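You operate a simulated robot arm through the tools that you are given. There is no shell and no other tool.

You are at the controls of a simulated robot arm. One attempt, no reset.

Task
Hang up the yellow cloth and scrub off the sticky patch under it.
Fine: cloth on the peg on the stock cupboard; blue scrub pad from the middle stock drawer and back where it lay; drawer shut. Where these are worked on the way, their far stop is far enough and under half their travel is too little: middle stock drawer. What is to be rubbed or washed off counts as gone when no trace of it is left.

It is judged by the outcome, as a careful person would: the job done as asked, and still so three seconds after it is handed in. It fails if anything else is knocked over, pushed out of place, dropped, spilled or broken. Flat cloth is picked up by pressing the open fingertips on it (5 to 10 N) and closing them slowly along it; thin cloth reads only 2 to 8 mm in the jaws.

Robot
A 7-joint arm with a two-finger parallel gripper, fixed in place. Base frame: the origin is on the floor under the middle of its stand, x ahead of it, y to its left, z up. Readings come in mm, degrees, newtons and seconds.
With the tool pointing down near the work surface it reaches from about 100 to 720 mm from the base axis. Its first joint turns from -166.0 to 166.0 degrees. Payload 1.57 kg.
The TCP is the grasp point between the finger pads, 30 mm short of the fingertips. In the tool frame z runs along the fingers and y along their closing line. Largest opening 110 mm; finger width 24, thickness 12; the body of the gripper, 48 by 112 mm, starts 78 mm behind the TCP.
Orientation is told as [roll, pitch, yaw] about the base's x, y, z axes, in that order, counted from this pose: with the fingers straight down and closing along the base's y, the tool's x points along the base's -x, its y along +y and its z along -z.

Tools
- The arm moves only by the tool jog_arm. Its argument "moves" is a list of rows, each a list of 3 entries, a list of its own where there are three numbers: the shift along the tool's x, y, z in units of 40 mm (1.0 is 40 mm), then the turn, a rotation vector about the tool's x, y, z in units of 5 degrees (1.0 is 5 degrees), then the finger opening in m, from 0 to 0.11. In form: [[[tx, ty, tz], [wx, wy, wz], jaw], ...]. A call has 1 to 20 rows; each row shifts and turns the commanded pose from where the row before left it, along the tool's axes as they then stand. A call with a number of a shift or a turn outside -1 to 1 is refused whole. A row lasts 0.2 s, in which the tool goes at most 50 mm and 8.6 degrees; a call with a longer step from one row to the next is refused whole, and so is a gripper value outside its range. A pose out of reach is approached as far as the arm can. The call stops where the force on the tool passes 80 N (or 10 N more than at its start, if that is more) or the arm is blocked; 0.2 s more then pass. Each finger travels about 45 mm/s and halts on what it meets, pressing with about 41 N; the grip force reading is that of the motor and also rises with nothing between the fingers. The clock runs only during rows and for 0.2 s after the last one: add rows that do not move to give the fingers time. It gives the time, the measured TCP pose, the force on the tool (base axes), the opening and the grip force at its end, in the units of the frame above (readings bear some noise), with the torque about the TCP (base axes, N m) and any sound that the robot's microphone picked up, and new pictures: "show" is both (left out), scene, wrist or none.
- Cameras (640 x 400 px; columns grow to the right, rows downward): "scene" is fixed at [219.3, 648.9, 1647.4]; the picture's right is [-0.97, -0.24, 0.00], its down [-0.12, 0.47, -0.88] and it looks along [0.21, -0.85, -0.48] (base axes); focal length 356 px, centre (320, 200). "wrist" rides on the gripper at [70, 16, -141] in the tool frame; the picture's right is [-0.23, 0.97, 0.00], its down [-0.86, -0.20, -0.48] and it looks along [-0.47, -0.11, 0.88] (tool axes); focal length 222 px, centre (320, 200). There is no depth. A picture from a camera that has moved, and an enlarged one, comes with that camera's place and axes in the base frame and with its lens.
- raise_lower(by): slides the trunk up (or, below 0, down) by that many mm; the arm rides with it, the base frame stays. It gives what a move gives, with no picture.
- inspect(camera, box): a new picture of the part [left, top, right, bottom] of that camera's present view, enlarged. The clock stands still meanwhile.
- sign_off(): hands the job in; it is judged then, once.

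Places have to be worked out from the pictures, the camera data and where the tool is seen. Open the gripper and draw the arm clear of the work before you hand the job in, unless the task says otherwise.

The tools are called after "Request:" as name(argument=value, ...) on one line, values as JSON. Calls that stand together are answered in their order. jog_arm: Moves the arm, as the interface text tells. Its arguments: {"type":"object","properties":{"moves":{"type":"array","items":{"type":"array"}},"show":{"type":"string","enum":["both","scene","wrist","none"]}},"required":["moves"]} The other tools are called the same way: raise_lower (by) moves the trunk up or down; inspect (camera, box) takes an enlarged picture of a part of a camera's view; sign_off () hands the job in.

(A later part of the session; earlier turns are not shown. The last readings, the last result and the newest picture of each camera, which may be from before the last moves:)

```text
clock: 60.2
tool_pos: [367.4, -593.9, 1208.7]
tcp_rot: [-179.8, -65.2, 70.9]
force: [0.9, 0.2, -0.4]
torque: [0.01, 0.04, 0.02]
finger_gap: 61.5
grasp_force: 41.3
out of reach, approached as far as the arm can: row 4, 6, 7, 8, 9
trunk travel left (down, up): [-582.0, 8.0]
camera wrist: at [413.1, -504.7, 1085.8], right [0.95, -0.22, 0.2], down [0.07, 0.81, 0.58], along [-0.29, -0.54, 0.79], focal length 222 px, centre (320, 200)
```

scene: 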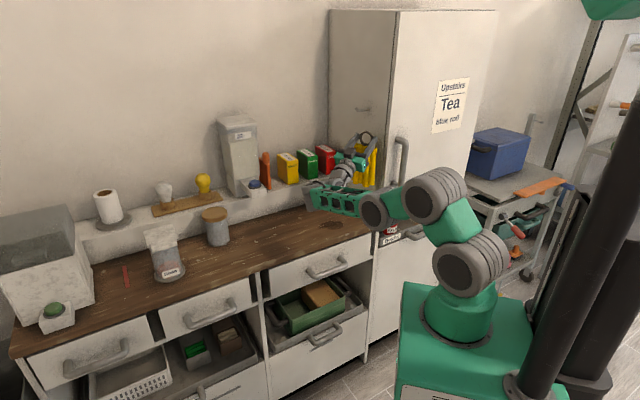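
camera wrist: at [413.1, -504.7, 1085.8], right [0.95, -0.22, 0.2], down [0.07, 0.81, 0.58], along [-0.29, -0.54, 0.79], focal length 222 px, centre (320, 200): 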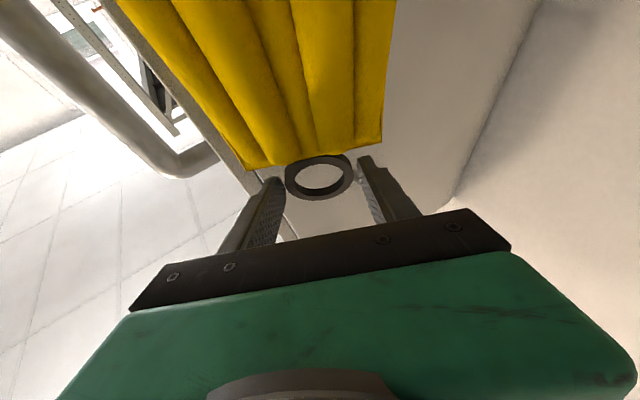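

The elbow reconfigured, but the force is zero and the tool now points about 25° up toward the panel with the cloth hanging vertically. The ring is near [362,-609,1216], so I'll move it toward the pre-insertion point [419,-619,1311].

Request:
jog_arm(moves=[[[-0.087, 0.055, 0.03], [0, 0, 0], 0.045], [[-0.173, 0.11, 0.06], [0, 0, 0], 0.045], [[-0.289, 0.184, 0.099], [0, 0, 0], 0.045], [[-0.289, 0.184, 0.099], [0, 0, 0], 0.045], [[-0.289, 0.184, 0.099], [0, 0, 0], 0.045], [[-0.289, 0.184, 0.099], [0, 0, 0], 0.045], [[-0.289, 0.184, 0.099], [0, 0, 0], 0.045], [[-0.289, 0.184, 0.099], [0, 0, 0], 0.045], [[-0.173, 0.11, 0.06], [0, 0, 0], 0.045], [[-0.087, 0.055, 0.03], [0, 0, 0], 0.045], [[0, 0, 0], [0, 0, 0], 0.045]])

Request:
inspect(camera="scene", box=[310, 80, 438, 160])

```text
clock: 62.6
tool_pos: [425.6, -600.3, 1303.3]
tcp_rot: [179.9, -65.0, 71.0]
force: [-0.9, -0.3, -1.1]
torque: [0.05, 0.01, -0.03]
finger_gap: 61.2
grasp_force: 41.2
trunk travel left (down, up): [-582.0, 8.0]
camera wrist: at [472.0, -512.9, 1180.5], right [0.95, -0.23, 0.21], down [0.07, 0.82, 0.57], along [-0.3, -0.53, 0.79], focal length 222 px, centre (320, 200)
```

scene: 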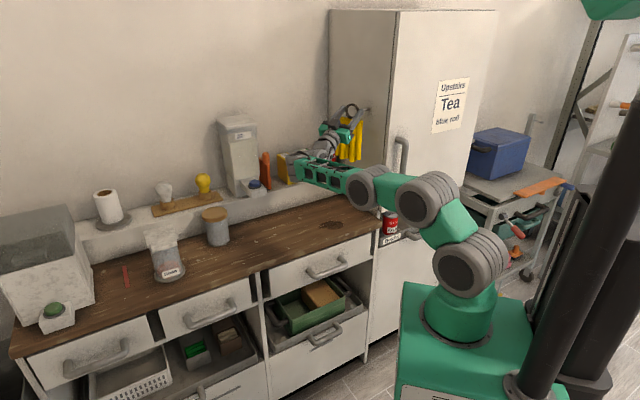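
wrist: 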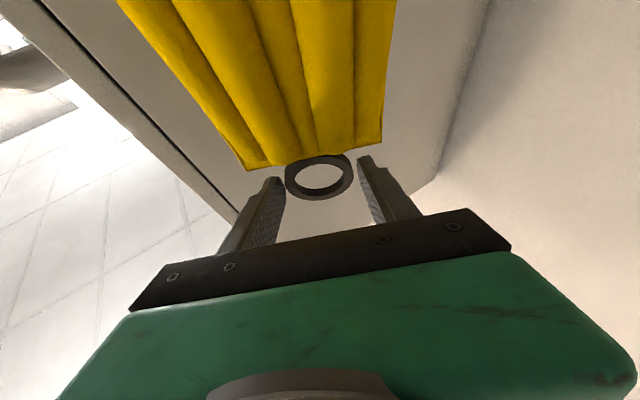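

```text
5.00 times, centred on (374, 120) of scene
camera zoom: at [219.3, 648.9, 1647.4], right [-0.97, -0.24, 0.0], down [-0.12, 0.47, -0.88], along [0.21, -0.85, -0.48], focal length 1782 px, centre (50, 600)
```

zoom: 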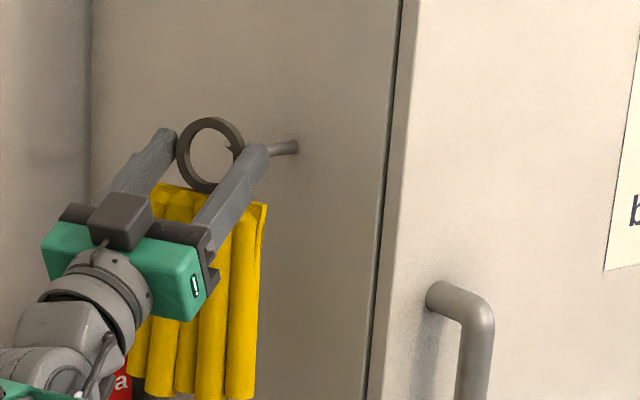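

The ring is right beside the peg tip with the cloth hanging vertically. I'll zoom both views to refine the ring-to-peg alignment before inserting.

Request:
inspect(camera="wrist", box=[272, 140, 368, 200])

Request:
inspect(camera="scene", box=[336, 92, 384, 122])

```text
6.67 times, centred on (320, 170) of wrist
camera zoom: at [472.0, -512.9, 1180.5], right [0.95, -0.23, 0.21], down [0.07, 0.82, 0.57], along [-0.3, -0.53, 0.79], focal length 1481 px, centre (320, 400)
```

zoom: 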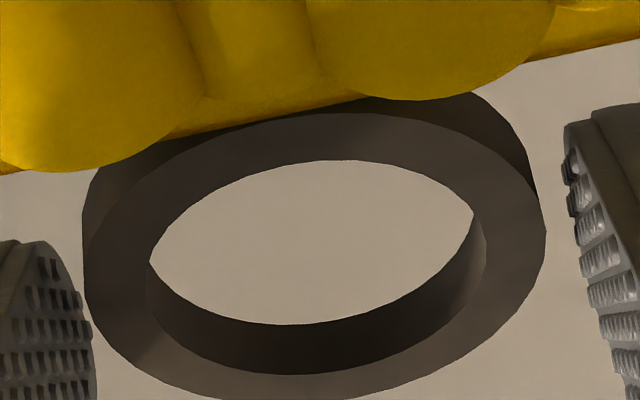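

```text
13.33 times, centred on (360, 107) of scene
camera zoom: at [219.3, 648.9, 1647.4], right [-0.97, -0.24, 0.0], down [-0.12, 0.47, -0.88], along [0.21, -0.85, -0.48], focal length 4751 px, centre (-213, 1440)
```

zoom: 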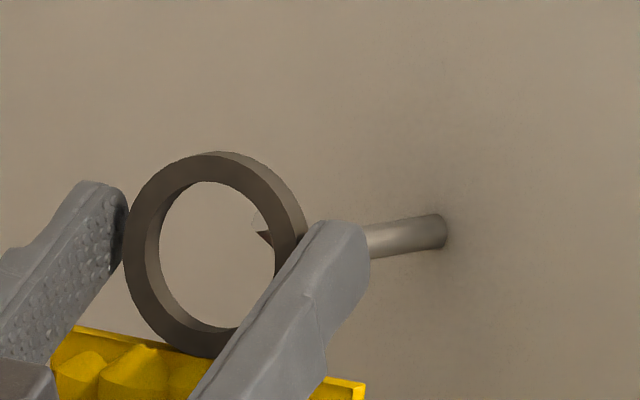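

From both views the ring centre is near L≈83, p≈124, z≈1313, while the peg looks to be at p≈130. I'll shift about 8 mm deeper (+p) and check whether the peg shows through the ring.

Request:
jog_arm(moves=[[[0.009, 0.045, 0.02], [0, 0, 0], 0.045], [[0.018, 0.09, 0.038], [0, 0, 0], 0.045], [[0.009, 0.045, 0.02], [0, 0, 0], 0.045], [[0, 0, 0], [0, 0, 0], 0.045]], show="none")

Request:
inspect(camera="wrist", box=[272, 140, 368, 200])

Request:
inspect(camera="scene", box=[336, 92, 384, 122])

```text
clock: 63.6
tool_pos: [431.4, -607.6, 1302.0]
tcp_rot: [179.9, -65.0, 71.1]
force: [0.5, 0.3, -1.0]
torque: [-0.01, -0.02, -0.01]
finger_gap: 61.2
grasp_force: 41.1
trunk travel left (down, up): [-582.0, 8.0]
```

```text
6.67 times, centred on (320, 170) of wrist
camera zoom: at [477.9, -519.3, 1180.0], right [0.95, -0.23, 0.21], down [0.07, 0.82, 0.57], along [-0.3, -0.53, 0.79], focal length 1481 px, centre (320, 400)
```

zoom: 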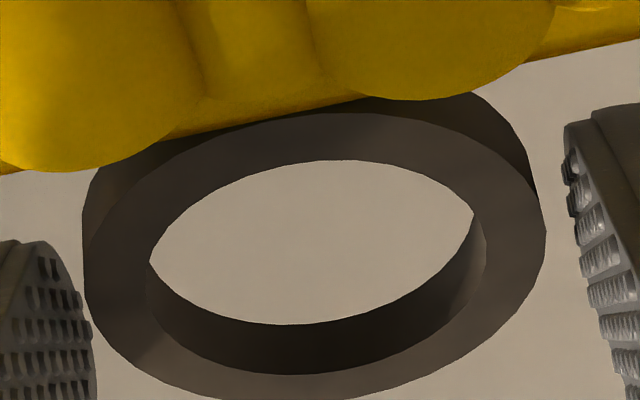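

```text
13.33 times, centred on (360, 107) of scene
camera zoom: at [219.3, 648.9, 1647.4], right [-0.97, -0.24, 0.0], down [-0.12, 0.47, -0.88], along [0.21, -0.85, -0.48], focal length 4751 px, centre (-213, 1440)
```

zoom: 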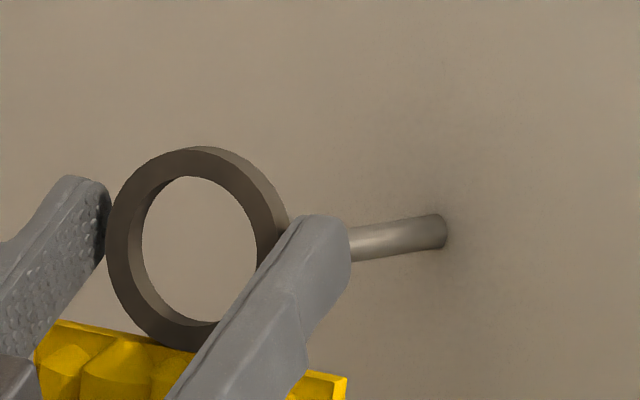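

The peg is still hidden behind the ring's rim in the wrist view. I'll approach 10 mm along the peg axis and look again.

Request:
jog_arm(moves=[[[0.047, -0.054, 0.102], [0, 0, 0], 0.045], [[0.047, -0.054, 0.102], [0, 0, 0], 0.045], [[0, 0, 0], [0, 0, 0], 0.045]], show="none")

Request:
inspect(camera="wrist", box=[256, 120, 384, 200])

Request:
inspect(camera="scene", box=[336, 92, 384, 122])

```text
clock: 64.4
tool_pos: [422.4, -612.7, 1303.8]
tcp_rot: [179.8, -65.0, 71.1]
force: [-1.2, -1.0, -0.6]
torque: [0.01, -0.02, 0.01]
finger_gap: 61.3
grasp_force: 41.6
trunk travel left (down, up): [-582.0, 8.0]
```

```text
5.00 times, centred on (320, 160) of wrist
camera zoom: at [470.2, -525.7, 1180.8], right [0.95, -0.23, 0.21], down [0.07, 0.82, 0.57], along [-0.3, -0.53, 0.79], focal length 1111 px, centre (320, 400)
```

zoom: 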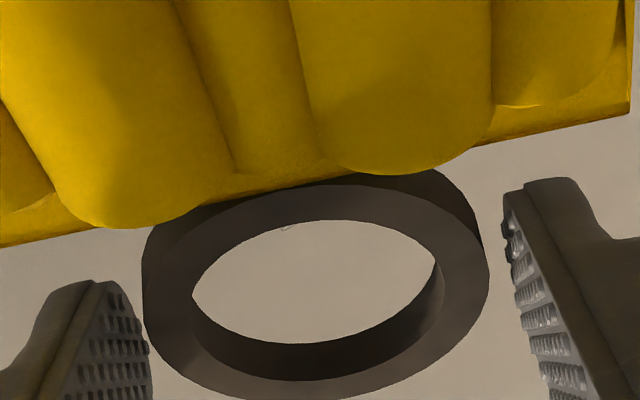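

```text
13.33 times, centred on (360, 107) of scene
camera zoom: at [219.3, 648.9, 1647.4], right [-0.97, -0.24, 0.0], down [-0.12, 0.47, -0.88], along [0.21, -0.85, -0.48], focal length 4751 px, centre (-213, 1440)
```

zoom: 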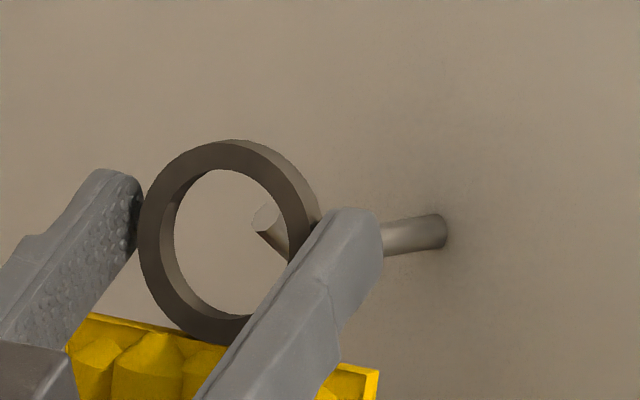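

The peg tip just shows at the top of the ring hole. Triangulating gives it at about [406,-653,1314], so the ring needs roughly 8 mm more depth and 4 mm lower. I'll make that shift and look again.

Request:
jog_arm(moves=[[[0.04, 0.06, 0.01], [0, 0, 0], 0.045], [[0.05, 0.06, 0.015], [0, 0, 0], 0.045], [[0.037, 0.06, 0.011], [0, 0, 0], 0.045], [[0, 0, 0], [0, 0, 0], 0.045]], show="none")

Request:
inspect(camera="wrist", box=[256, 120, 384, 200])

Request:
inspect(camera="scene", box=[336, 92, 384, 122])

```text
clock: 65.4
tool_pos: [429.3, -618.1, 1299.2]
tcp_rot: [180.0, -65.0, 71.0]
force: [0.0, -0.2, -1.7]
torque: [0.0, 0.03, 0.04]
finger_gap: 61.3
grasp_force: 41.0
trunk travel left (down, up): [-582.0, 8.0]
```

```text
5.00 times, centred on (320, 160) of wrist
camera zoom: at [476.6, -531.1, 1176.1], right [0.95, -0.23, 0.21], down [0.07, 0.82, 0.57], along [-0.3, -0.53, 0.79], focal length 1111 px, centre (320, 400)
```

zoom: 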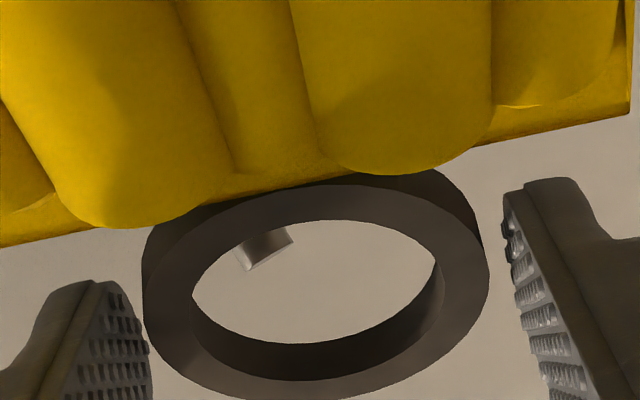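

```text
13.33 times, centred on (360, 107) of scene
camera zoom: at [219.3, 648.9, 1647.4], right [-0.97, -0.24, 0.0], down [-0.12, 0.47, -0.88], along [0.21, -0.85, -0.48], focal length 4751 px, centre (-213, 1440)
```

zoom: 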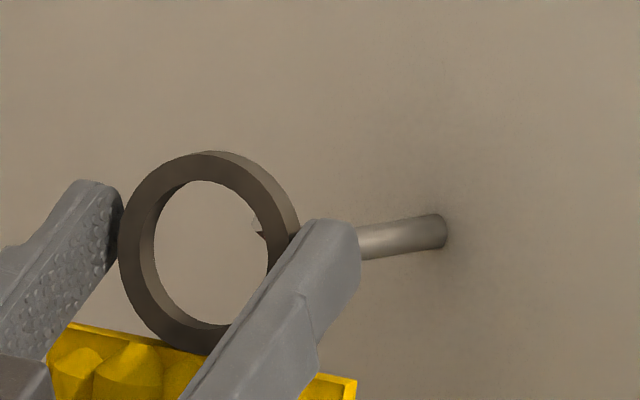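

The peg tip is now visible inside the ring hole, and its position agrees in both views at [406.5,-655,1314]. The ring centre is about 19 mm short of it along the peg axis, so I'll advance 20 mm.

Request:
jog_arm(moves=[[[0.03, -0.034, 0.065], [0, 0, 0], 0.045], [[0.047, -0.054, 0.102], [0, 0, 0], 0.045], [[0.047, -0.054, 0.102], [0, 0, 0], 0.045], [[0.047, -0.054, 0.102], [0, 0, 0], 0.045], [[0.018, -0.02, 0.039], [0, 0, 0], 0.045], [[0, 0, 0], [0, 0, 0], 0.045]], show="none")

Request:
inspect(camera="wrist", box=[256, 120, 384, 200])

Request:
inspect(camera="scene", box=[336, 92, 384, 122])

```text
clock: 66.8
tool_pos: [414.9, -633.0, 1300.2]
tcp_rot: [179.9, -65.0, 71.1]
force: [0.1, 0.5, -0.9]
torque: [-0.02, -0.01, -0.02]
finger_gap: 61.3
grasp_force: 41.2
trunk travel left (down, up): [-582.0, 8.0]
```

```text
5.00 times, centred on (320, 160) of wrist
camera zoom: at [462.0, -545.9, 1176.7], right [0.95, -0.23, 0.21], down [0.07, 0.82, 0.57], along [-0.3, -0.53, 0.79], focal length 1111 px, centre (320, 400)
```

zoom: 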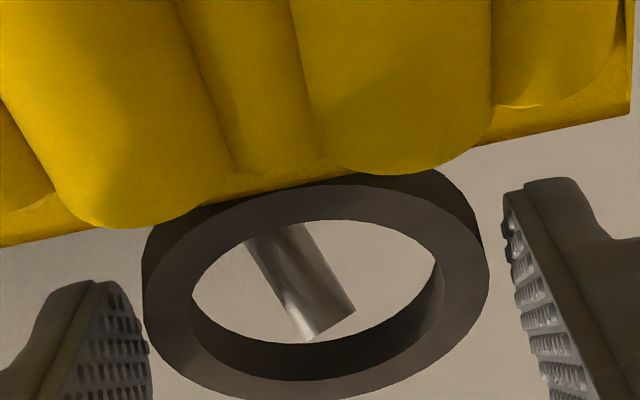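

```text
13.33 times, centred on (360, 107) of scene
camera zoom: at [219.3, 648.9, 1647.4], right [-0.97, -0.24, 0.0], down [-0.12, 0.47, -0.88], along [0.21, -0.85, -0.48], focal length 4751 px, centre (-213, 1440)
```

zoom: 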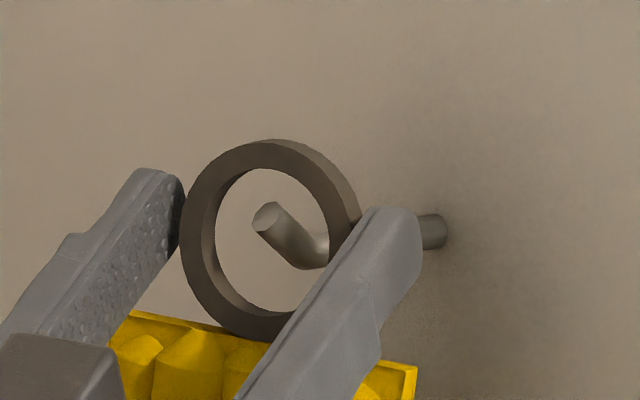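

The peg tip is through the ring with good margins all round. I'll advance another 22 mm along the peg while lowering about 3 mm.

Request:
jog_arm(moves=[[[0.03, -0.034, 0.065], [0, 0, 0], 0.045], [[0.062, -0.054, 0.096], [0, 0, 0], 0.045], [[0.062, -0.054, 0.096], [0, 0, 0], 0.045], [[0.062, -0.054, 0.096], [0, 0, 0], 0.045], [[0.04, -0.04, 0.07], [0, 0, 0], 0.045], [[0, 0, 0], [0, 0, 0], 0.045]], show="none")

Request:
inspect(camera="wrist", box=[256, 120, 384, 200])

Request:
inspect(camera="scene", box=[328, 90, 392, 130])

```text
clock: 68.2
tool_pos: [400.5, -648.0, 1297.9]
tcp_rot: [179.8, -65.0, 71.1]
force: [-0.4, -1.0, -0.9]
torque: [-0.02, -0.02, 0.03]
finger_gap: 61.2
grasp_force: 40.8
trunk travel left (down, up): [-582.0, 8.0]
```

```text
5.00 times, centred on (320, 160) of wrist
camera zoom: at [446.9, -561.0, 1174.3], right [0.95, -0.23, 0.21], down [0.07, 0.82, 0.57], along [-0.3, -0.53, 0.79], focal length 1111 px, centre (320, 400)
```

zoom: 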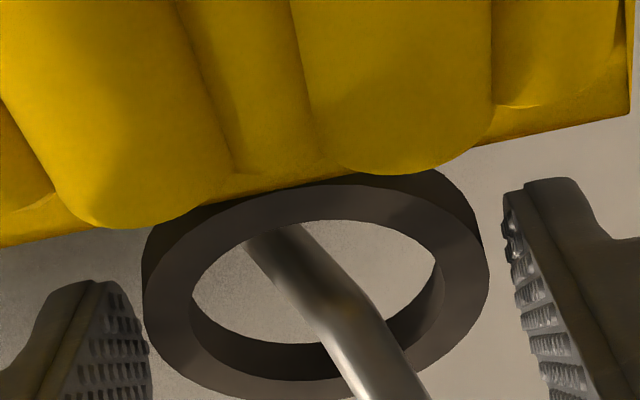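

```text
10.00 times, centred on (360, 110) of scene
camera zoom: at [219.3, 648.9, 1647.4], right [-0.97, -0.24, 0.0], down [-0.12, 0.47, -0.88], along [0.21, -0.85, -0.48], focal length 3563 px, centre (-80, 1100)
```

zoom: 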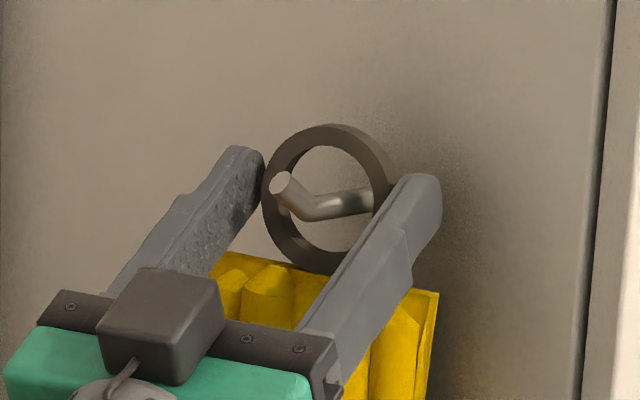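

The ring is past the bend and fully around the peg. I'll go 3 mm deeper and then lower until the ring's top takes weight on the peg, watching the force.

Request:
jog_arm(moves=[[[0.028, -0.032, 0.061], [0, 0, 0], 0.045], [[0.07, 0, -0.032], [0, 0, 0], 0.045], [[0.09, 0, -0.042], [0, 0, 0], 0.045], [[0.09, 0, -0.042], [0, 0, 0], 0.045], [[0.07, 0, -0.032], [0, 0, 0], 0.045], [[0, 0, 0], [0, 0, 0], 0.045]], show="none")

Request:
inspect(camera="scene", box=[328, 90, 392, 130])

Request:
inspect(camera="wrist", box=[256, 120, 384, 200])

```text
clock: 69.6
tool_pos: [397.9, -650.4, 1282.9]
tcp_rot: [179.8, -65.0, 71.1]
force: [-0.4, -0.3, -1.6]
torque: [0.0, -0.04, 0.01]
finger_gap: 61.3
grasp_force: 40.7
trunk travel left (down, up): [-582.0, 8.0]
```

```text
10.00 times, centred on (360, 110) of scene
camera zoom: at [219.3, 648.9, 1647.4], right [-0.97, -0.24, 0.0], down [-0.12, 0.47, -0.88], along [0.21, -0.85, -0.48], focal length 3563 px, centre (-80, 1100)
```

zoom: 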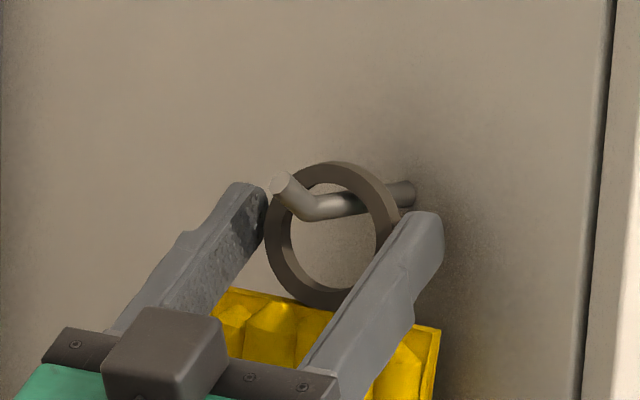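

```text
5.00 times, centred on (320, 160) of wrist
camera zoom: at [445.4, -563.3, 1160.0], right [0.95, -0.23, 0.21], down [0.07, 0.82, 0.57], along [-0.3, -0.53, 0.79], focal length 1111 px, centre (320, 400)
```

zoom: 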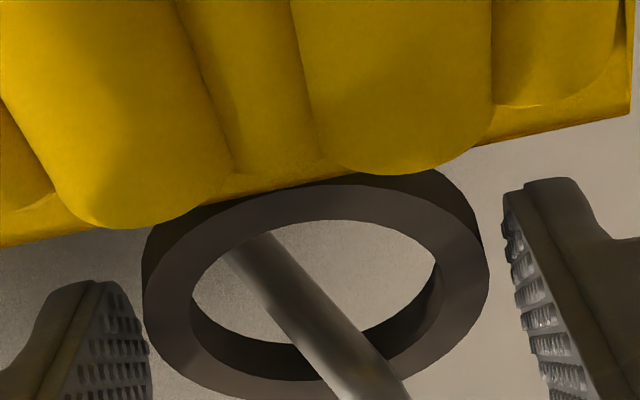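

Request:
jog_arm(moves=[[[0.045, 0, -0.021], [0, 0, 0], 0.045], [[0.045, 0, -0.021], [0, 0, 0], 0.045], [[0, 0, 0], [0, 0, 0], 0.045]], show="none")

Request:
inspect(camera="scene", box=[328, 90, 392, 130])

```text
clock: 70.4
tool_pos: [397.8, -651.5, 1279.4]
tcp_rot: [179.6, -65.0, 71.4]
force: [3.3, -3.3, 8.8]
torque: [-0.1, 0.16, 0.12]
finger_gap: 61.5
grasp_force: 40.8
trunk travel left (down, up): [-582.0, 8.0]
```

```text
10.00 times, centred on (360, 110) of scene
camera zoom: at [219.3, 648.9, 1647.4], right [-0.97, -0.24, 0.0], down [-0.12, 0.47, -0.88], along [0.21, -0.85, -0.48], focal length 3563 px, centre (-80, 1100)
```

zoom: 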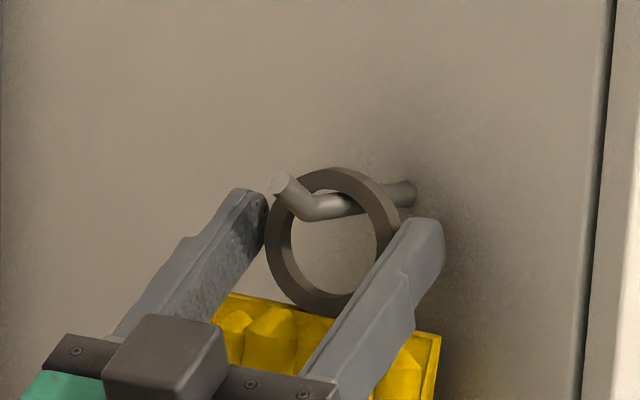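

The ring now rests on the peg with about 9 N. I'll open the jaws to 76 mm and check that the cloth hangs before withdrawing along the finger axis.

Request:
jog_arm(moves=[[[-0.01, 0, 0.005], [0, 0, 0], 0.062], [[0, 0, 0], [0, 0, 0], 0.067], [[0, 0, 0], [0, 0, 0], 0.072], [[0, 0, 0], [0, 0, 0], 0.076], [[0, 0, 0], [0, 0, 0], 0.076], [[0, 0, 0], [0, 0, 0], 0.076]], show="none")

Request:
inspect(camera="scene", box=[312, 80, 408, 140])

Request:
inspect(camera="wrist", box=[200, 80, 440, 230])

```text
clock: 71.8
tool_pos: [397.3, -649.8, 1278.9]
tcp_rot: [179.9, -65.1, 71.1]
force: [0.0, 0.5, 0.6]
torque: [-0.01, -0.02, 0.02]
finger_gap: 76.1
grasp_force: 0.1
trunk travel left (down, up): [-582.0, 8.0]
```

```text
6.67 times, centred on (360, 110) of scene
camera zoom: at [219.3, 648.9, 1647.4], right [-0.97, -0.24, 0.0], down [-0.12, 0.47, -0.88], along [0.21, -0.85, -0.48], focal length 2375 px, centre (53, 800)
```

zoom: 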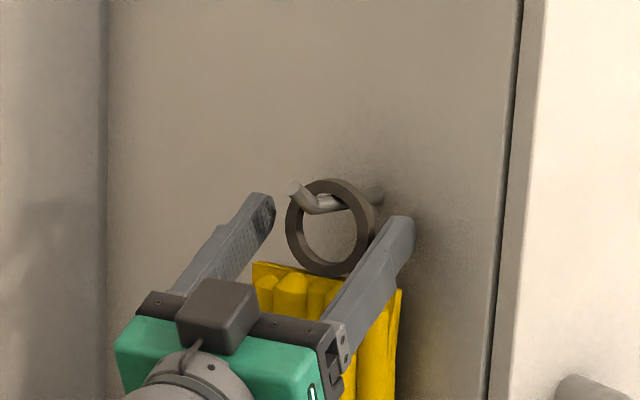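

```text
2.67 times, centred on (320, 155) of wrist
camera zoom: at [444.6, -563.1, 1156.7], right [0.95, -0.23, 0.21], down [0.07, 0.82, 0.57], along [-0.3, -0.53, 0.79], focal length 592 px, centre (320, 320)
```

zoom: 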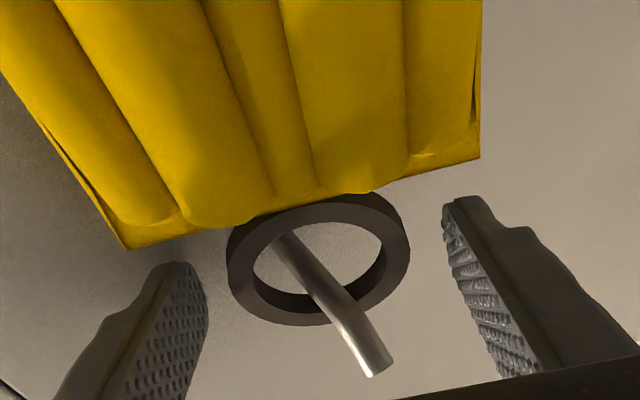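

The cloth is hanging by its ring on the peg. I'll withdraw straight back along the finger axis about 110 mm.

Request:
jog_arm(moves=[[[0, 0, -0.1], [0, 0, 0], 0.076], [[0, 0, -0.2], [0, 0, 0], 0.076], [[0, 0, -0.35], [0, 0, 0], 0.076], [[0, 0, -0.4], [0, 0, 0], 0.076], [[0, 0, -0.4], [0, 0, 0], 0.076], [[0, 0, -0.4], [0, 0, 0], 0.076], [[0, 0, -0.4], [0, 0, 0], 0.076], [[0, 0, -0.3], [0, 0, 0], 0.076], [[0, 0, -0.2], [0, 0, 0], 0.076], [[0, 0, -0.1], [0, 0, 0], 0.076], [[0, 0, 0], [0, 0, 0], 0.076]])

Request:
inspect(camera="scene", box=[300, 80, 428, 160])

Request:
inspect(camera="scene", box=[290, 195, 386, 255])

```text
clock: 74.2
tool_pos: [431.7, -585.3, 1243.2]
tcp_rot: [-179.9, -65.0, 71.0]
force: [-0.2, 0.1, 0.4]
torque: [-0.01, -0.02, 0.03]
finger_gap: 75.9
grasp_force: 0.0
out of reach, approached as far as the arm can: row 7, 8, 9, 10
trunk travel left (down, up): [-582.0, 8.0]
camera wrist: at [477.5, -496.8, 1120.3], right [0.95, -0.22, 0.2], down [0.07, 0.82, 0.57], along [-0.29, -0.53, 0.79], focal length 222 px, centre (320, 200)
```

scene: 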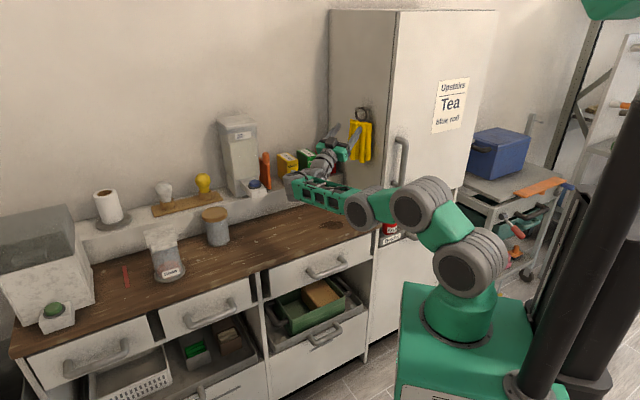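
wrist: 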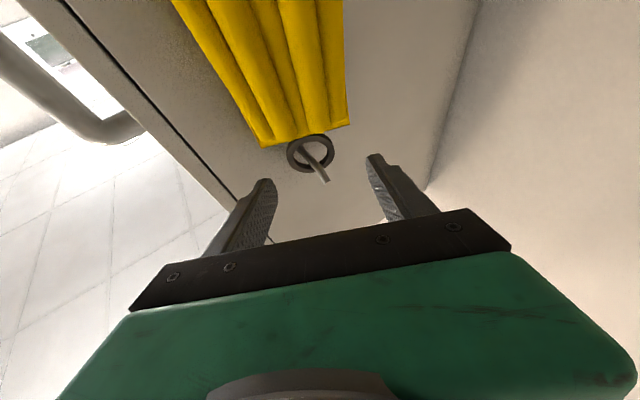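

```text
5.00 times, centred on (364, 120) of scene
camera zoom: at [219.3, 648.9, 1647.4], right [-0.97, -0.24, 0.0], down [-0.12, 0.47, -0.88], along [0.21, -0.85, -0.48], focal length 1782 px, centre (100, 600)
```

zoom: 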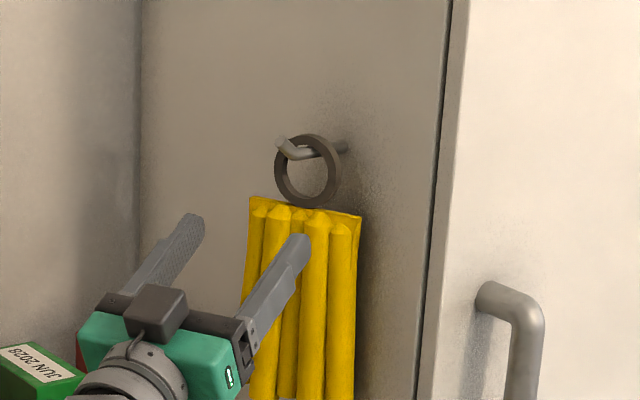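

```text
6.67 times, centred on (338, 225) of scene
camera zoom: at [219.3, 648.9, 1647.4], right [-0.97, -0.24, 0.0], down [-0.12, 0.47, -0.88], along [0.21, -0.85, -0.48], focal length 2375 px, centre (200, 33)
```

zoom: 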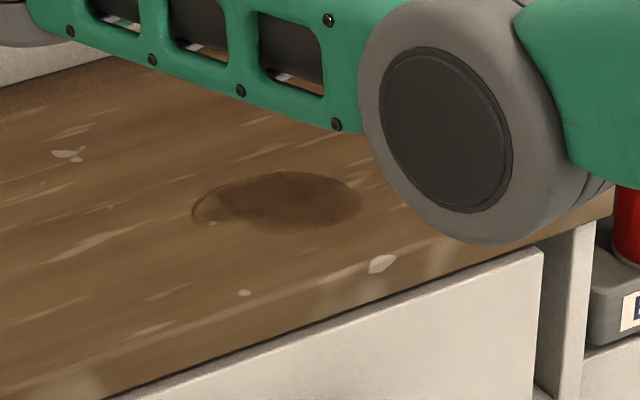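

The cloth hangs on the peg, and the whole patch is now visible, roughly 100 mm long around [462,-513]. I'll back away from the cupboard toward the robot before unwinding the wrist.

Request:
jog_arm(moves=[[[-0.03, -0.15, -0.066], [0, 0, 0], 0.076], [[-0.06, -0.3, -0.13], [0, 0, 0], 0.076], [[-0.1, -0.505, -0.219], [0, 0, 0], 0.076], [[-0.1, -0.505, -0.219], [0, 0, 0], 0.076], [[-0.1, -0.505, -0.219], [0, 0, 0], 0.076], [[-0.1, -0.505, -0.219], [0, 0, 0], 0.076], [[-0.06, -0.3, -0.13], [0, 0, 0], 0.076], [[-0.03, -0.15, -0.066], [0, 0, 0], 0.076], [[0, 0, 0], [0, 0, 0], 0.076]])

```text
clock: 76.2
tool_pos: [326.7, -545.5, 1268.9]
tcp_rot: [-179.8, -65.1, 71.1]
force: [0.5, -0.5, -0.3]
torque: [-0.01, 0.01, -0.01]
finger_gap: 76.0
grasp_force: 0.0
out of reach, approached as far as the arm can: row 1, 2, 3, 4, 5, 6, 7
trunk travel left (down, up): [-582.0, 8.0]
camera wrist: at [372.1, -457.6, 1146.5], right [0.95, -0.22, 0.2], down [0.07, 0.82, 0.58], along [-0.3, -0.53, 0.79], focal length 222 px, centre (320, 200)
```

scene: 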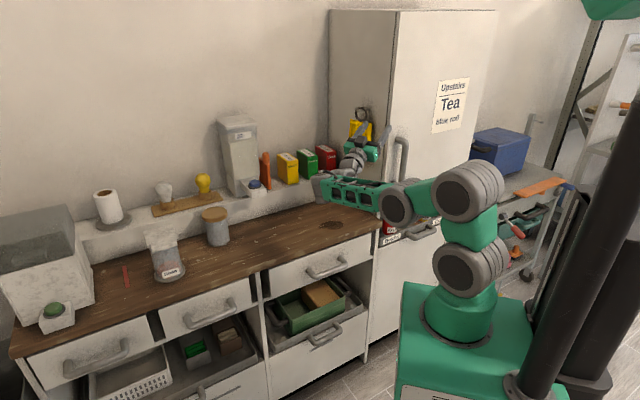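
wrist: 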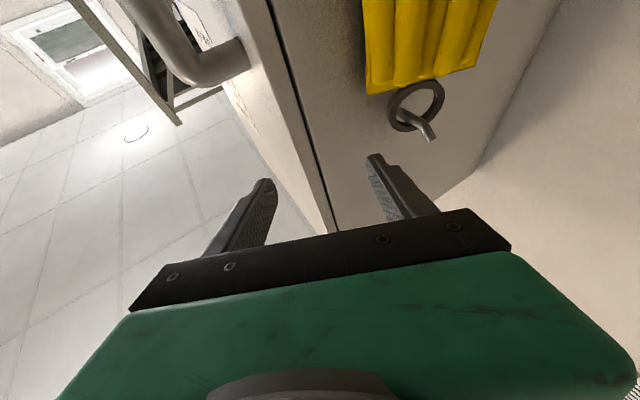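

The arm is constrained by the steep upward tilt, so I'll tilt the tool back down about 30° while easing away from the panel.

Request:
jog_arm(moves=[[[0, 0.1, -0.1], [0, 0.2, 0], 0.076], [[0, 0.2, -0.2], [0, 0.4, 0], 0.076], [[0, 0.2, -0.2], [0, 0.6, 0], 0.076], [[0, 0.2, -0.2], [0, 0.8, 0], 0.076], [[0, 0.2, -0.2], [0, 0.8, 0], 0.076], [[0, 0.2, -0.2], [0, 0.8, 0], 0.076], [[0, 0.2, -0.2], [0, 0.8, 0], 0.076], [[0, 0.1, -0.1], [0, 0.6, 0], 0.076], [[0, 0, 0], [0, 0.4, 0], 0.076], [[0, 0, 0], [0, 0.2, 0], 0.076], [[0, 0, 0], [0, 0, 0], 0.076]])

```text
clock: 78.6
tool_pos: [397.5, -513.8, 1252.9]
tcp_rot: [1.4, -87.0, -110.4]
force: [-1.0, 0.2, 0.5]
torque: [-0.01, 0.01, 0.03]
finger_gap: 75.9
grasp_force: 0.0
out of reach, approached as far as the arm can: row 1
trunk travel left (down, up): [-582.0, 8.0]
camera wrist: at [458.7, -382.9, 1191.2], right [0.92, -0.33, 0.23], down [-0.05, 0.47, 0.88], along [-0.4, -0.82, 0.42], focal length 222 px, centre (320, 200)
```

scene: 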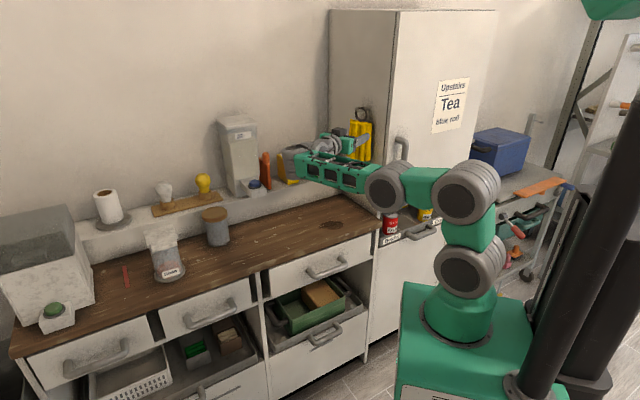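
wrist: 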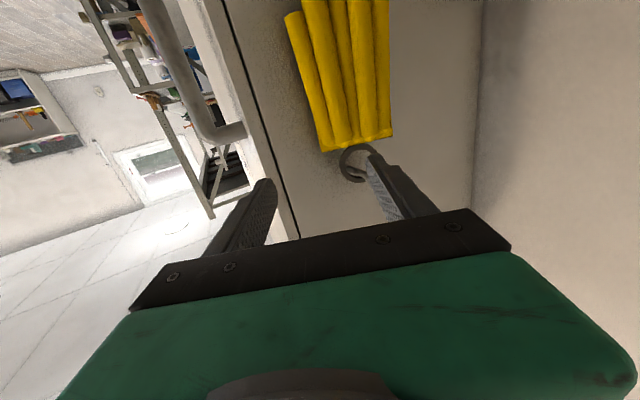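

The wrist is back in a comfortable configuration, with the tool horizontal at [397,-514,1253]. I'll tilt it down to about 30° from vertical while descending about 145 mm.

Request:
jog_arm(moves=[[[0.1, 0, 0.005], [0, 0.3, 0], 0.076], [[0.2, 0, 0.015], [0, 0.6, 0], 0.076], [[0.3, 0, 0.04], [0, 0.9, 0], 0.076], [[0.293, 0, 0.063], [0, 1, 0], 0.076], [[0.288, 0, 0.088], [0, 1, 0], 0.076], [[0.278, 0, 0.113], [0, 1, 0], 0.076], [[0.268, 0, 0.135], [0, 1, 0], 0.076], [[0.255, 0, 0.16], [0, 1, 0], 0.076], [[0.24, 0, 0.18], [0, 1, 0], 0.076], [[0.223, 0, 0.2], [0, 1, 0], 0.076], [[0.205, 0, 0.22], [0, 1, 0], 0.076], [[0.185, 0, 0.238], [0, 0.9, 0], 0.076], [[0.11, 0, 0.168], [0, 0.5, 0], 0.076], [[0.05, 0, 0.085], [0, 0.2, 0], 0.076], [[0, 0, 0], [0, 0, 0], 0.076]])

```text
clock: 81.8
tool_pos: [396.8, -512.0, 1109.5]
tcp_rot: [0.1, -30.0, -109.0]
force: [-0.7, -0.7, 0.3]
torque: [-0.01, -0.03, -0.02]
finger_gap: 75.9
grasp_force: 0.0
trunk travel left (down, up): [-582.0, 8.0]
camera wrist: at [454.2, -394.2, 1197.3], right [0.86, -0.5, 0.11], down [-0.35, -0.41, 0.84], along [-0.38, -0.76, -0.53], focal length 222 px, centre (320, 200)
```

scene: 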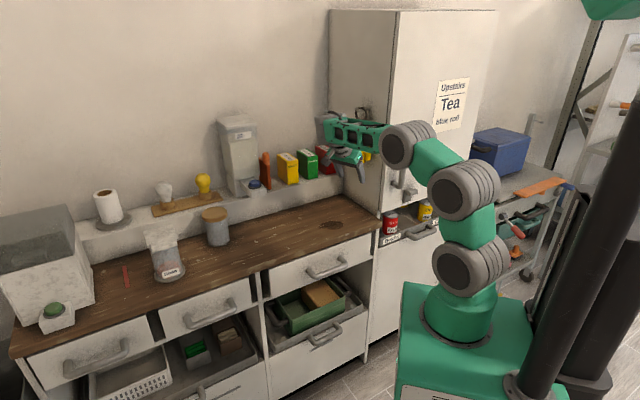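
wrist: 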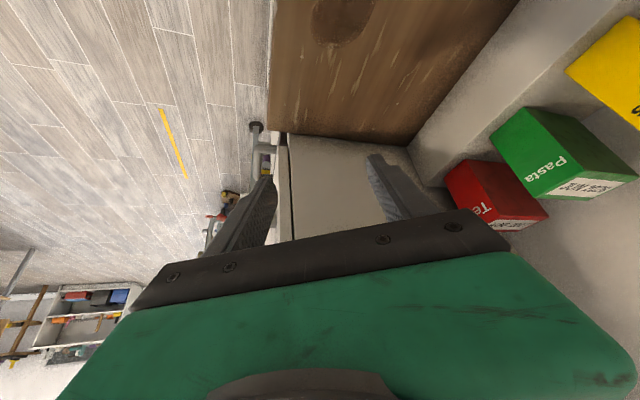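

Good: the patch is in view and the pose is comfortable. I'll yaw back +63° so the tool faces the counter squarely.

Request:
jog_arm(moves=[[[0, 0, 0], [-0.15, 0, -0.26], 0.09], [[0, 0, 0], [-0.3, 0, -0.52], 0.1], [[0, 0, 0], [-0.45, 0, -0.78], 0.11], [[0, 0, 0], [-0.5, 0, -0.866], 0.11], [[0, 0, 0], [-0.5, 0, -0.866], 0.11], [[0, 0, 0], [-0.5, 0, -0.866], 0.11], [[0, 0, 0], [-0.5, 0, -0.866], 0.11], [[0, 0, 0], [-0.5, 0, -0.866], 0.11], [[0, 0, 0], [-0.5, 0, -0.866], 0.11], [[0, 0, 0], [-0.5, 0, -0.866], 0.11], [[0, 0, 0], [-0.5, 0, -0.866], 0.11], [[0, 0, 0], [-0.5, 0, -0.866], 0.11], [[0, 0, 0], [-0.45, 0, -0.78], 0.11], [[0, 0, 0], [-0.3, 0, -0.52], 0.11], [[0, 0, 0], [-0.15, 0, -0.26], 0.11], [[0, 0, 0], [0, 0, 0], 0.11]])

Request:
inspect(camera="scene", box=[330, 80, 426, 140])

```text
clock: 85.2
tool_pos: [397.9, -512.7, 1108.4]
tcp_rot: [0.0, -30.1, -46.0]
force: [0.1, 0.3, -0.3]
torque: [0.01, 0.01, 0.0]
finger_gap: 109.8
grasp_force: 0.1
trunk travel left (down, up): [-582.0, 8.0]
camera wrist: at [317.0, -407.7, 1197.0], right [0.84, 0.53, 0.11], down [0.2, -0.5, 0.84], along [0.51, -0.68, -0.53], focal length 222 px, centre (320, 200)
```

scene: 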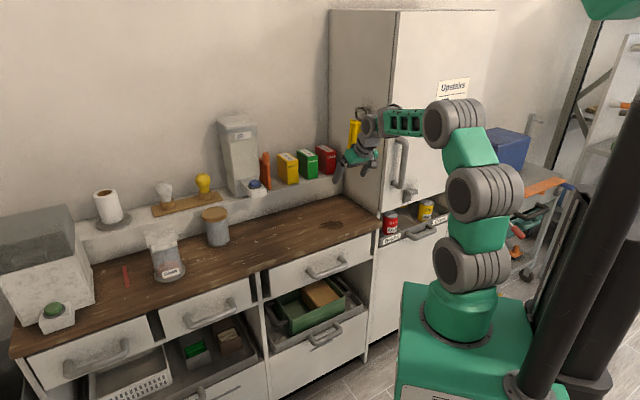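
wrist: 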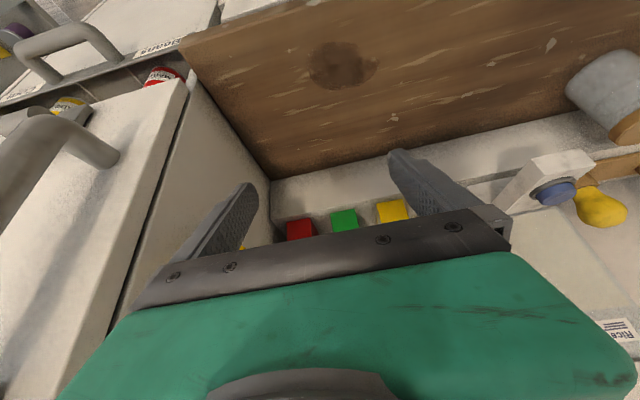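

```text
6.67 times, centred on (378, 110) of scene
camera zoom: at [219.3, 648.9, 1647.4], right [-0.97, -0.24, 0.0], down [-0.12, 0.47, -0.88], along [0.21, -0.85, -0.48], focal length 2375 px, centre (-67, 800)
```

zoom: 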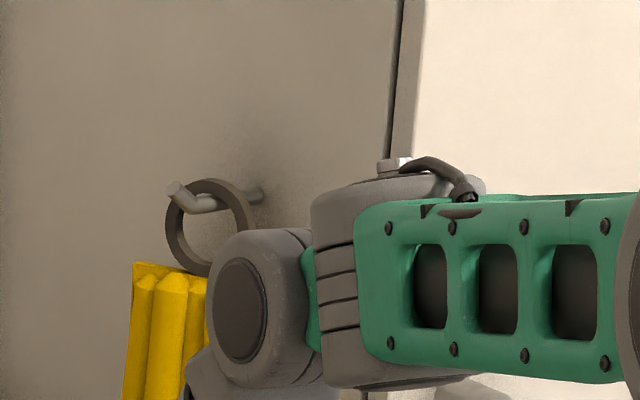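

The cloth still hangs well and the patch is nicely visible in the wrist view. I'll zoom on the patch to measure it.

Request:
inspect(camera="wrist", box=[262, 15, 422, 115])

```text
4.00 times, centred on (342, 65) of wrist
camera zoom: at [317.0, -407.7, 1197.0], right [0.84, 0.53, 0.11], down [0.2, -0.5, 0.84], along [0.51, -0.68, -0.53], focal length 888 px, centre (232, 740)
```

zoom: 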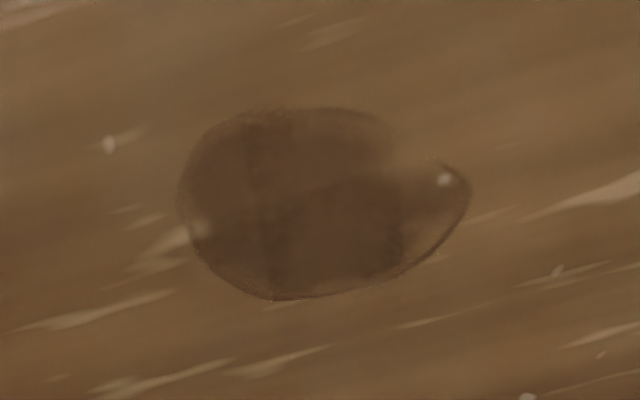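

The patch spans roughly s=141–239 and p=44–105 (centre about [461,-508], 98×61 mm). Now I'll travel along the counter to the area in front of the middle drawer and look at its handle.

Request:
jog_arm(moves=[[[0.091, 0.2, -0.022], [0, 0, 0], 0.11], [[0.182, 0.4, -0.045], [0, 0, 0], 0.11], [[0.274, 0.6, -0.067], [0, 0, 0], 0.11], [[0.304, 0.671, -0.075], [0, 0, 0], 0.11], [[0.304, 0.671, -0.075], [0, 0, 0], 0.11], [[0.304, 0.671, -0.075], [0, 0, 0], 0.11], [[0.304, 0.671, -0.075], [0, 0, 0], 0.11], [[0.304, 0.671, -0.075], [0, 0, 0], 0.11], [[0.304, 0.671, -0.075], [0, 0, 0], 0.11], [[0.304, 0.671, -0.075], [0, 0, 0], 0.11], [[0.304, 0.671, -0.075], [0, 0, 0], 0.11], [[0.304, 0.671, -0.075], [0, 0, 0], 0.11], [[0.304, 0.671, -0.075], [0, 0, 0], 0.11], [[0.304, 0.671, -0.075], [0, 0, 0], 0.11], [[0.304, 0.671, -0.075], [0, 0, 0], 0.11], [[0.304, 0.671, -0.075], [0, 0, 0], 0.11], [[0.274, 0.6, -0.067], [0, 0, 0], 0.11], [[0.182, 0.4, -0.045], [0, 0, 0], 0.11], [[0.091, 0.2, -0.022], [0, 0, 0], 0.11], [[0, 0, 0], [0, 0, 0], 0.11]])

```text
clock: 89.4
tool_pos: [576.7, -59.9, 1052.2]
tcp_rot: [0.0, -30.2, -46.0]
force: [-0.3, -1.2, -1.0]
torque: [-0.03, -0.04, -0.01]
finger_gap: 110.0
grasp_force: 0.0
trunk travel left (down, up): [-582.0, 8.0]
camera wrist: at [498.0, 45.5, 1139.3], right [0.84, 0.53, 0.11], down [0.2, -0.5, 0.84], along [0.51, -0.68, -0.53], focal length 222 px, centre (320, 200)
```

scene: 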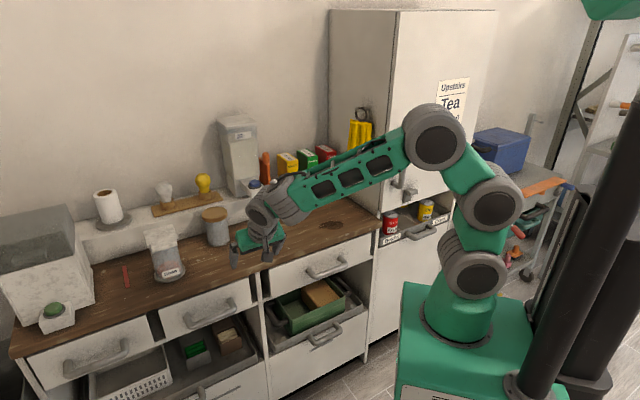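
wrist: 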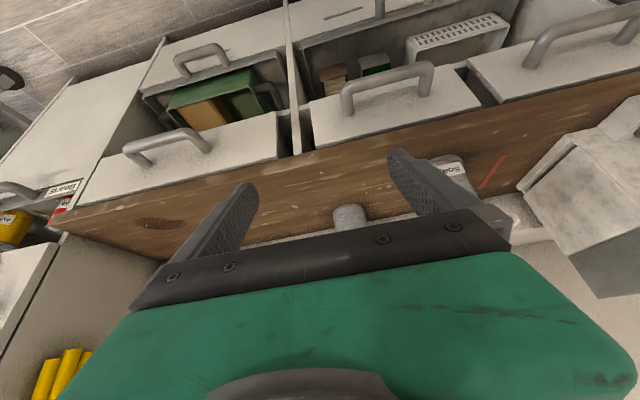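

A clear view: three top drawers, with the middle one's handle near (385,85). I'll zoom in to locate it.

Request:
inspect(camera="wrist", box=[290, 30, 530, 180])

Request:
inspect(camera="scene", box=[140, 280, 268, 360])

```text
2.67 times, centred on (410, 105) of wrist
camera zoom: at [498.0, 45.5, 1139.3], right [0.84, 0.53, 0.11], down [0.2, -0.5, 0.84], along [0.51, -0.68, -0.53], focal length 592 px, centre (80, 453)
```

zoom: 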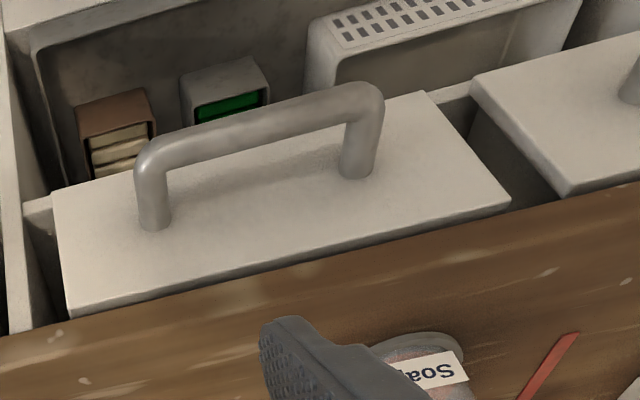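

```text
5.00 times, centred on (204, 320) of scene
camera zoom: at [219.3, 648.9, 1647.4], right [-0.97, -0.24, 0.0], down [-0.12, 0.47, -0.88], along [0.21, -0.85, -0.48], focal length 1782 px, centre (900, -400)
```

zoom: 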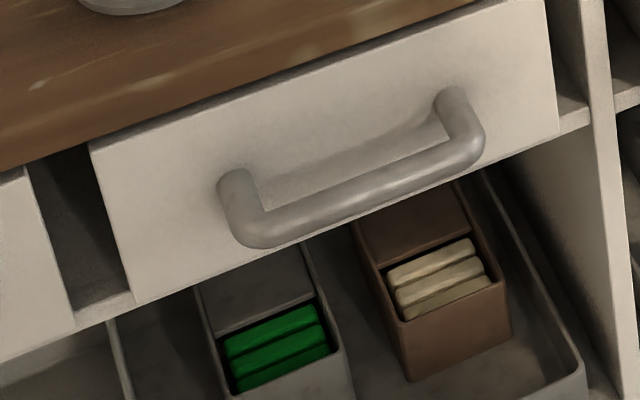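

The middle drawer's handle bar runs from about [689,-92,790] to [779,1,796]. That puts the bar centre at [734,-45,792], about 47 mm off the drawer front. I'll roll the tool -90° so the fingers can close around the bar.

Request:
jog_arm(moves=[[[0, 0, 0], [0, 0, -0.4], 0.11], [[0, 0, 0], [0, 0, -0.8], 0.11], [[0, 0, 0], [0, 0, -1], 0.11], [[0, 0, 0], [0, 0, -1], 0.11], [[0, 0, 0], [0, 0, -1], 0.1], [[0, 0, 0], [0, 0, -1], 0.09], [[0, 0, 0], [0, 0, -1], 0.08], [[0, 0, 0], [0, 0, -1], 0.07], [[0, 0, 0], [0, 0, -1], 0.06], [[0, 0, 0], [0, 0, -1], 0.05], [[0, 0, 0], [0, 0, -1], 0.045], [[0, 0, 0], [0, 0, -1], 0.045], [[0, 0, 0], [0, 0, -1], 0.045], [[0, 0, 0], [0, 0, -1], 0.045], [[0, 0, 0], [0, 0, -1], 0.045], [[0, 0, 0], [0, 0, -1], 0.045], [[0, 0, 0], [0, 0, -1], 0.045], [[0, 0, 0], [0, 0, -1], 0.045], [[0, 0, 0], [0, 0, -0.8], 0.045], [[0, 0, 0], [0, 0, -0.4], 0.045]])

```text
clock: 93.6
tool_pos: [577.8, -60.9, 1050.5]
tcp_rot: [-30.0, 0.9, 45.7]
force: [0.3, 0.1, -0.2]
torque: [0.0, -0.01, 0.03]
finger_gap: 44.9
grasp_force: 0.1
trunk travel left (down, up): [-582.0, 8.0]
camera wrist: at [469.0, -50.4, 1166.4], right [-0.45, 0.75, -0.49], down [0.56, 0.67, 0.5], along [0.7, -0.05, -0.71], focal length 222 px, centre (320, 200)
```

scene: 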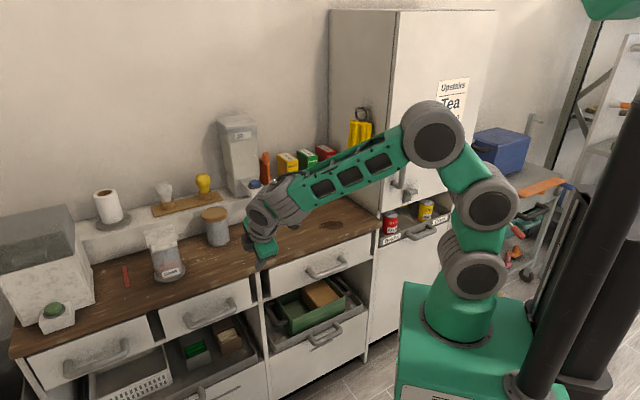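
wrist: 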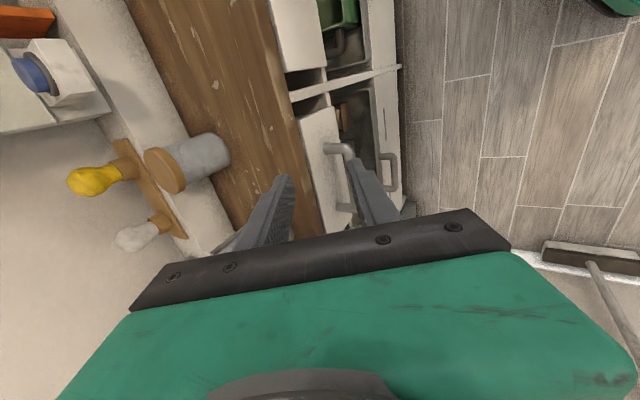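

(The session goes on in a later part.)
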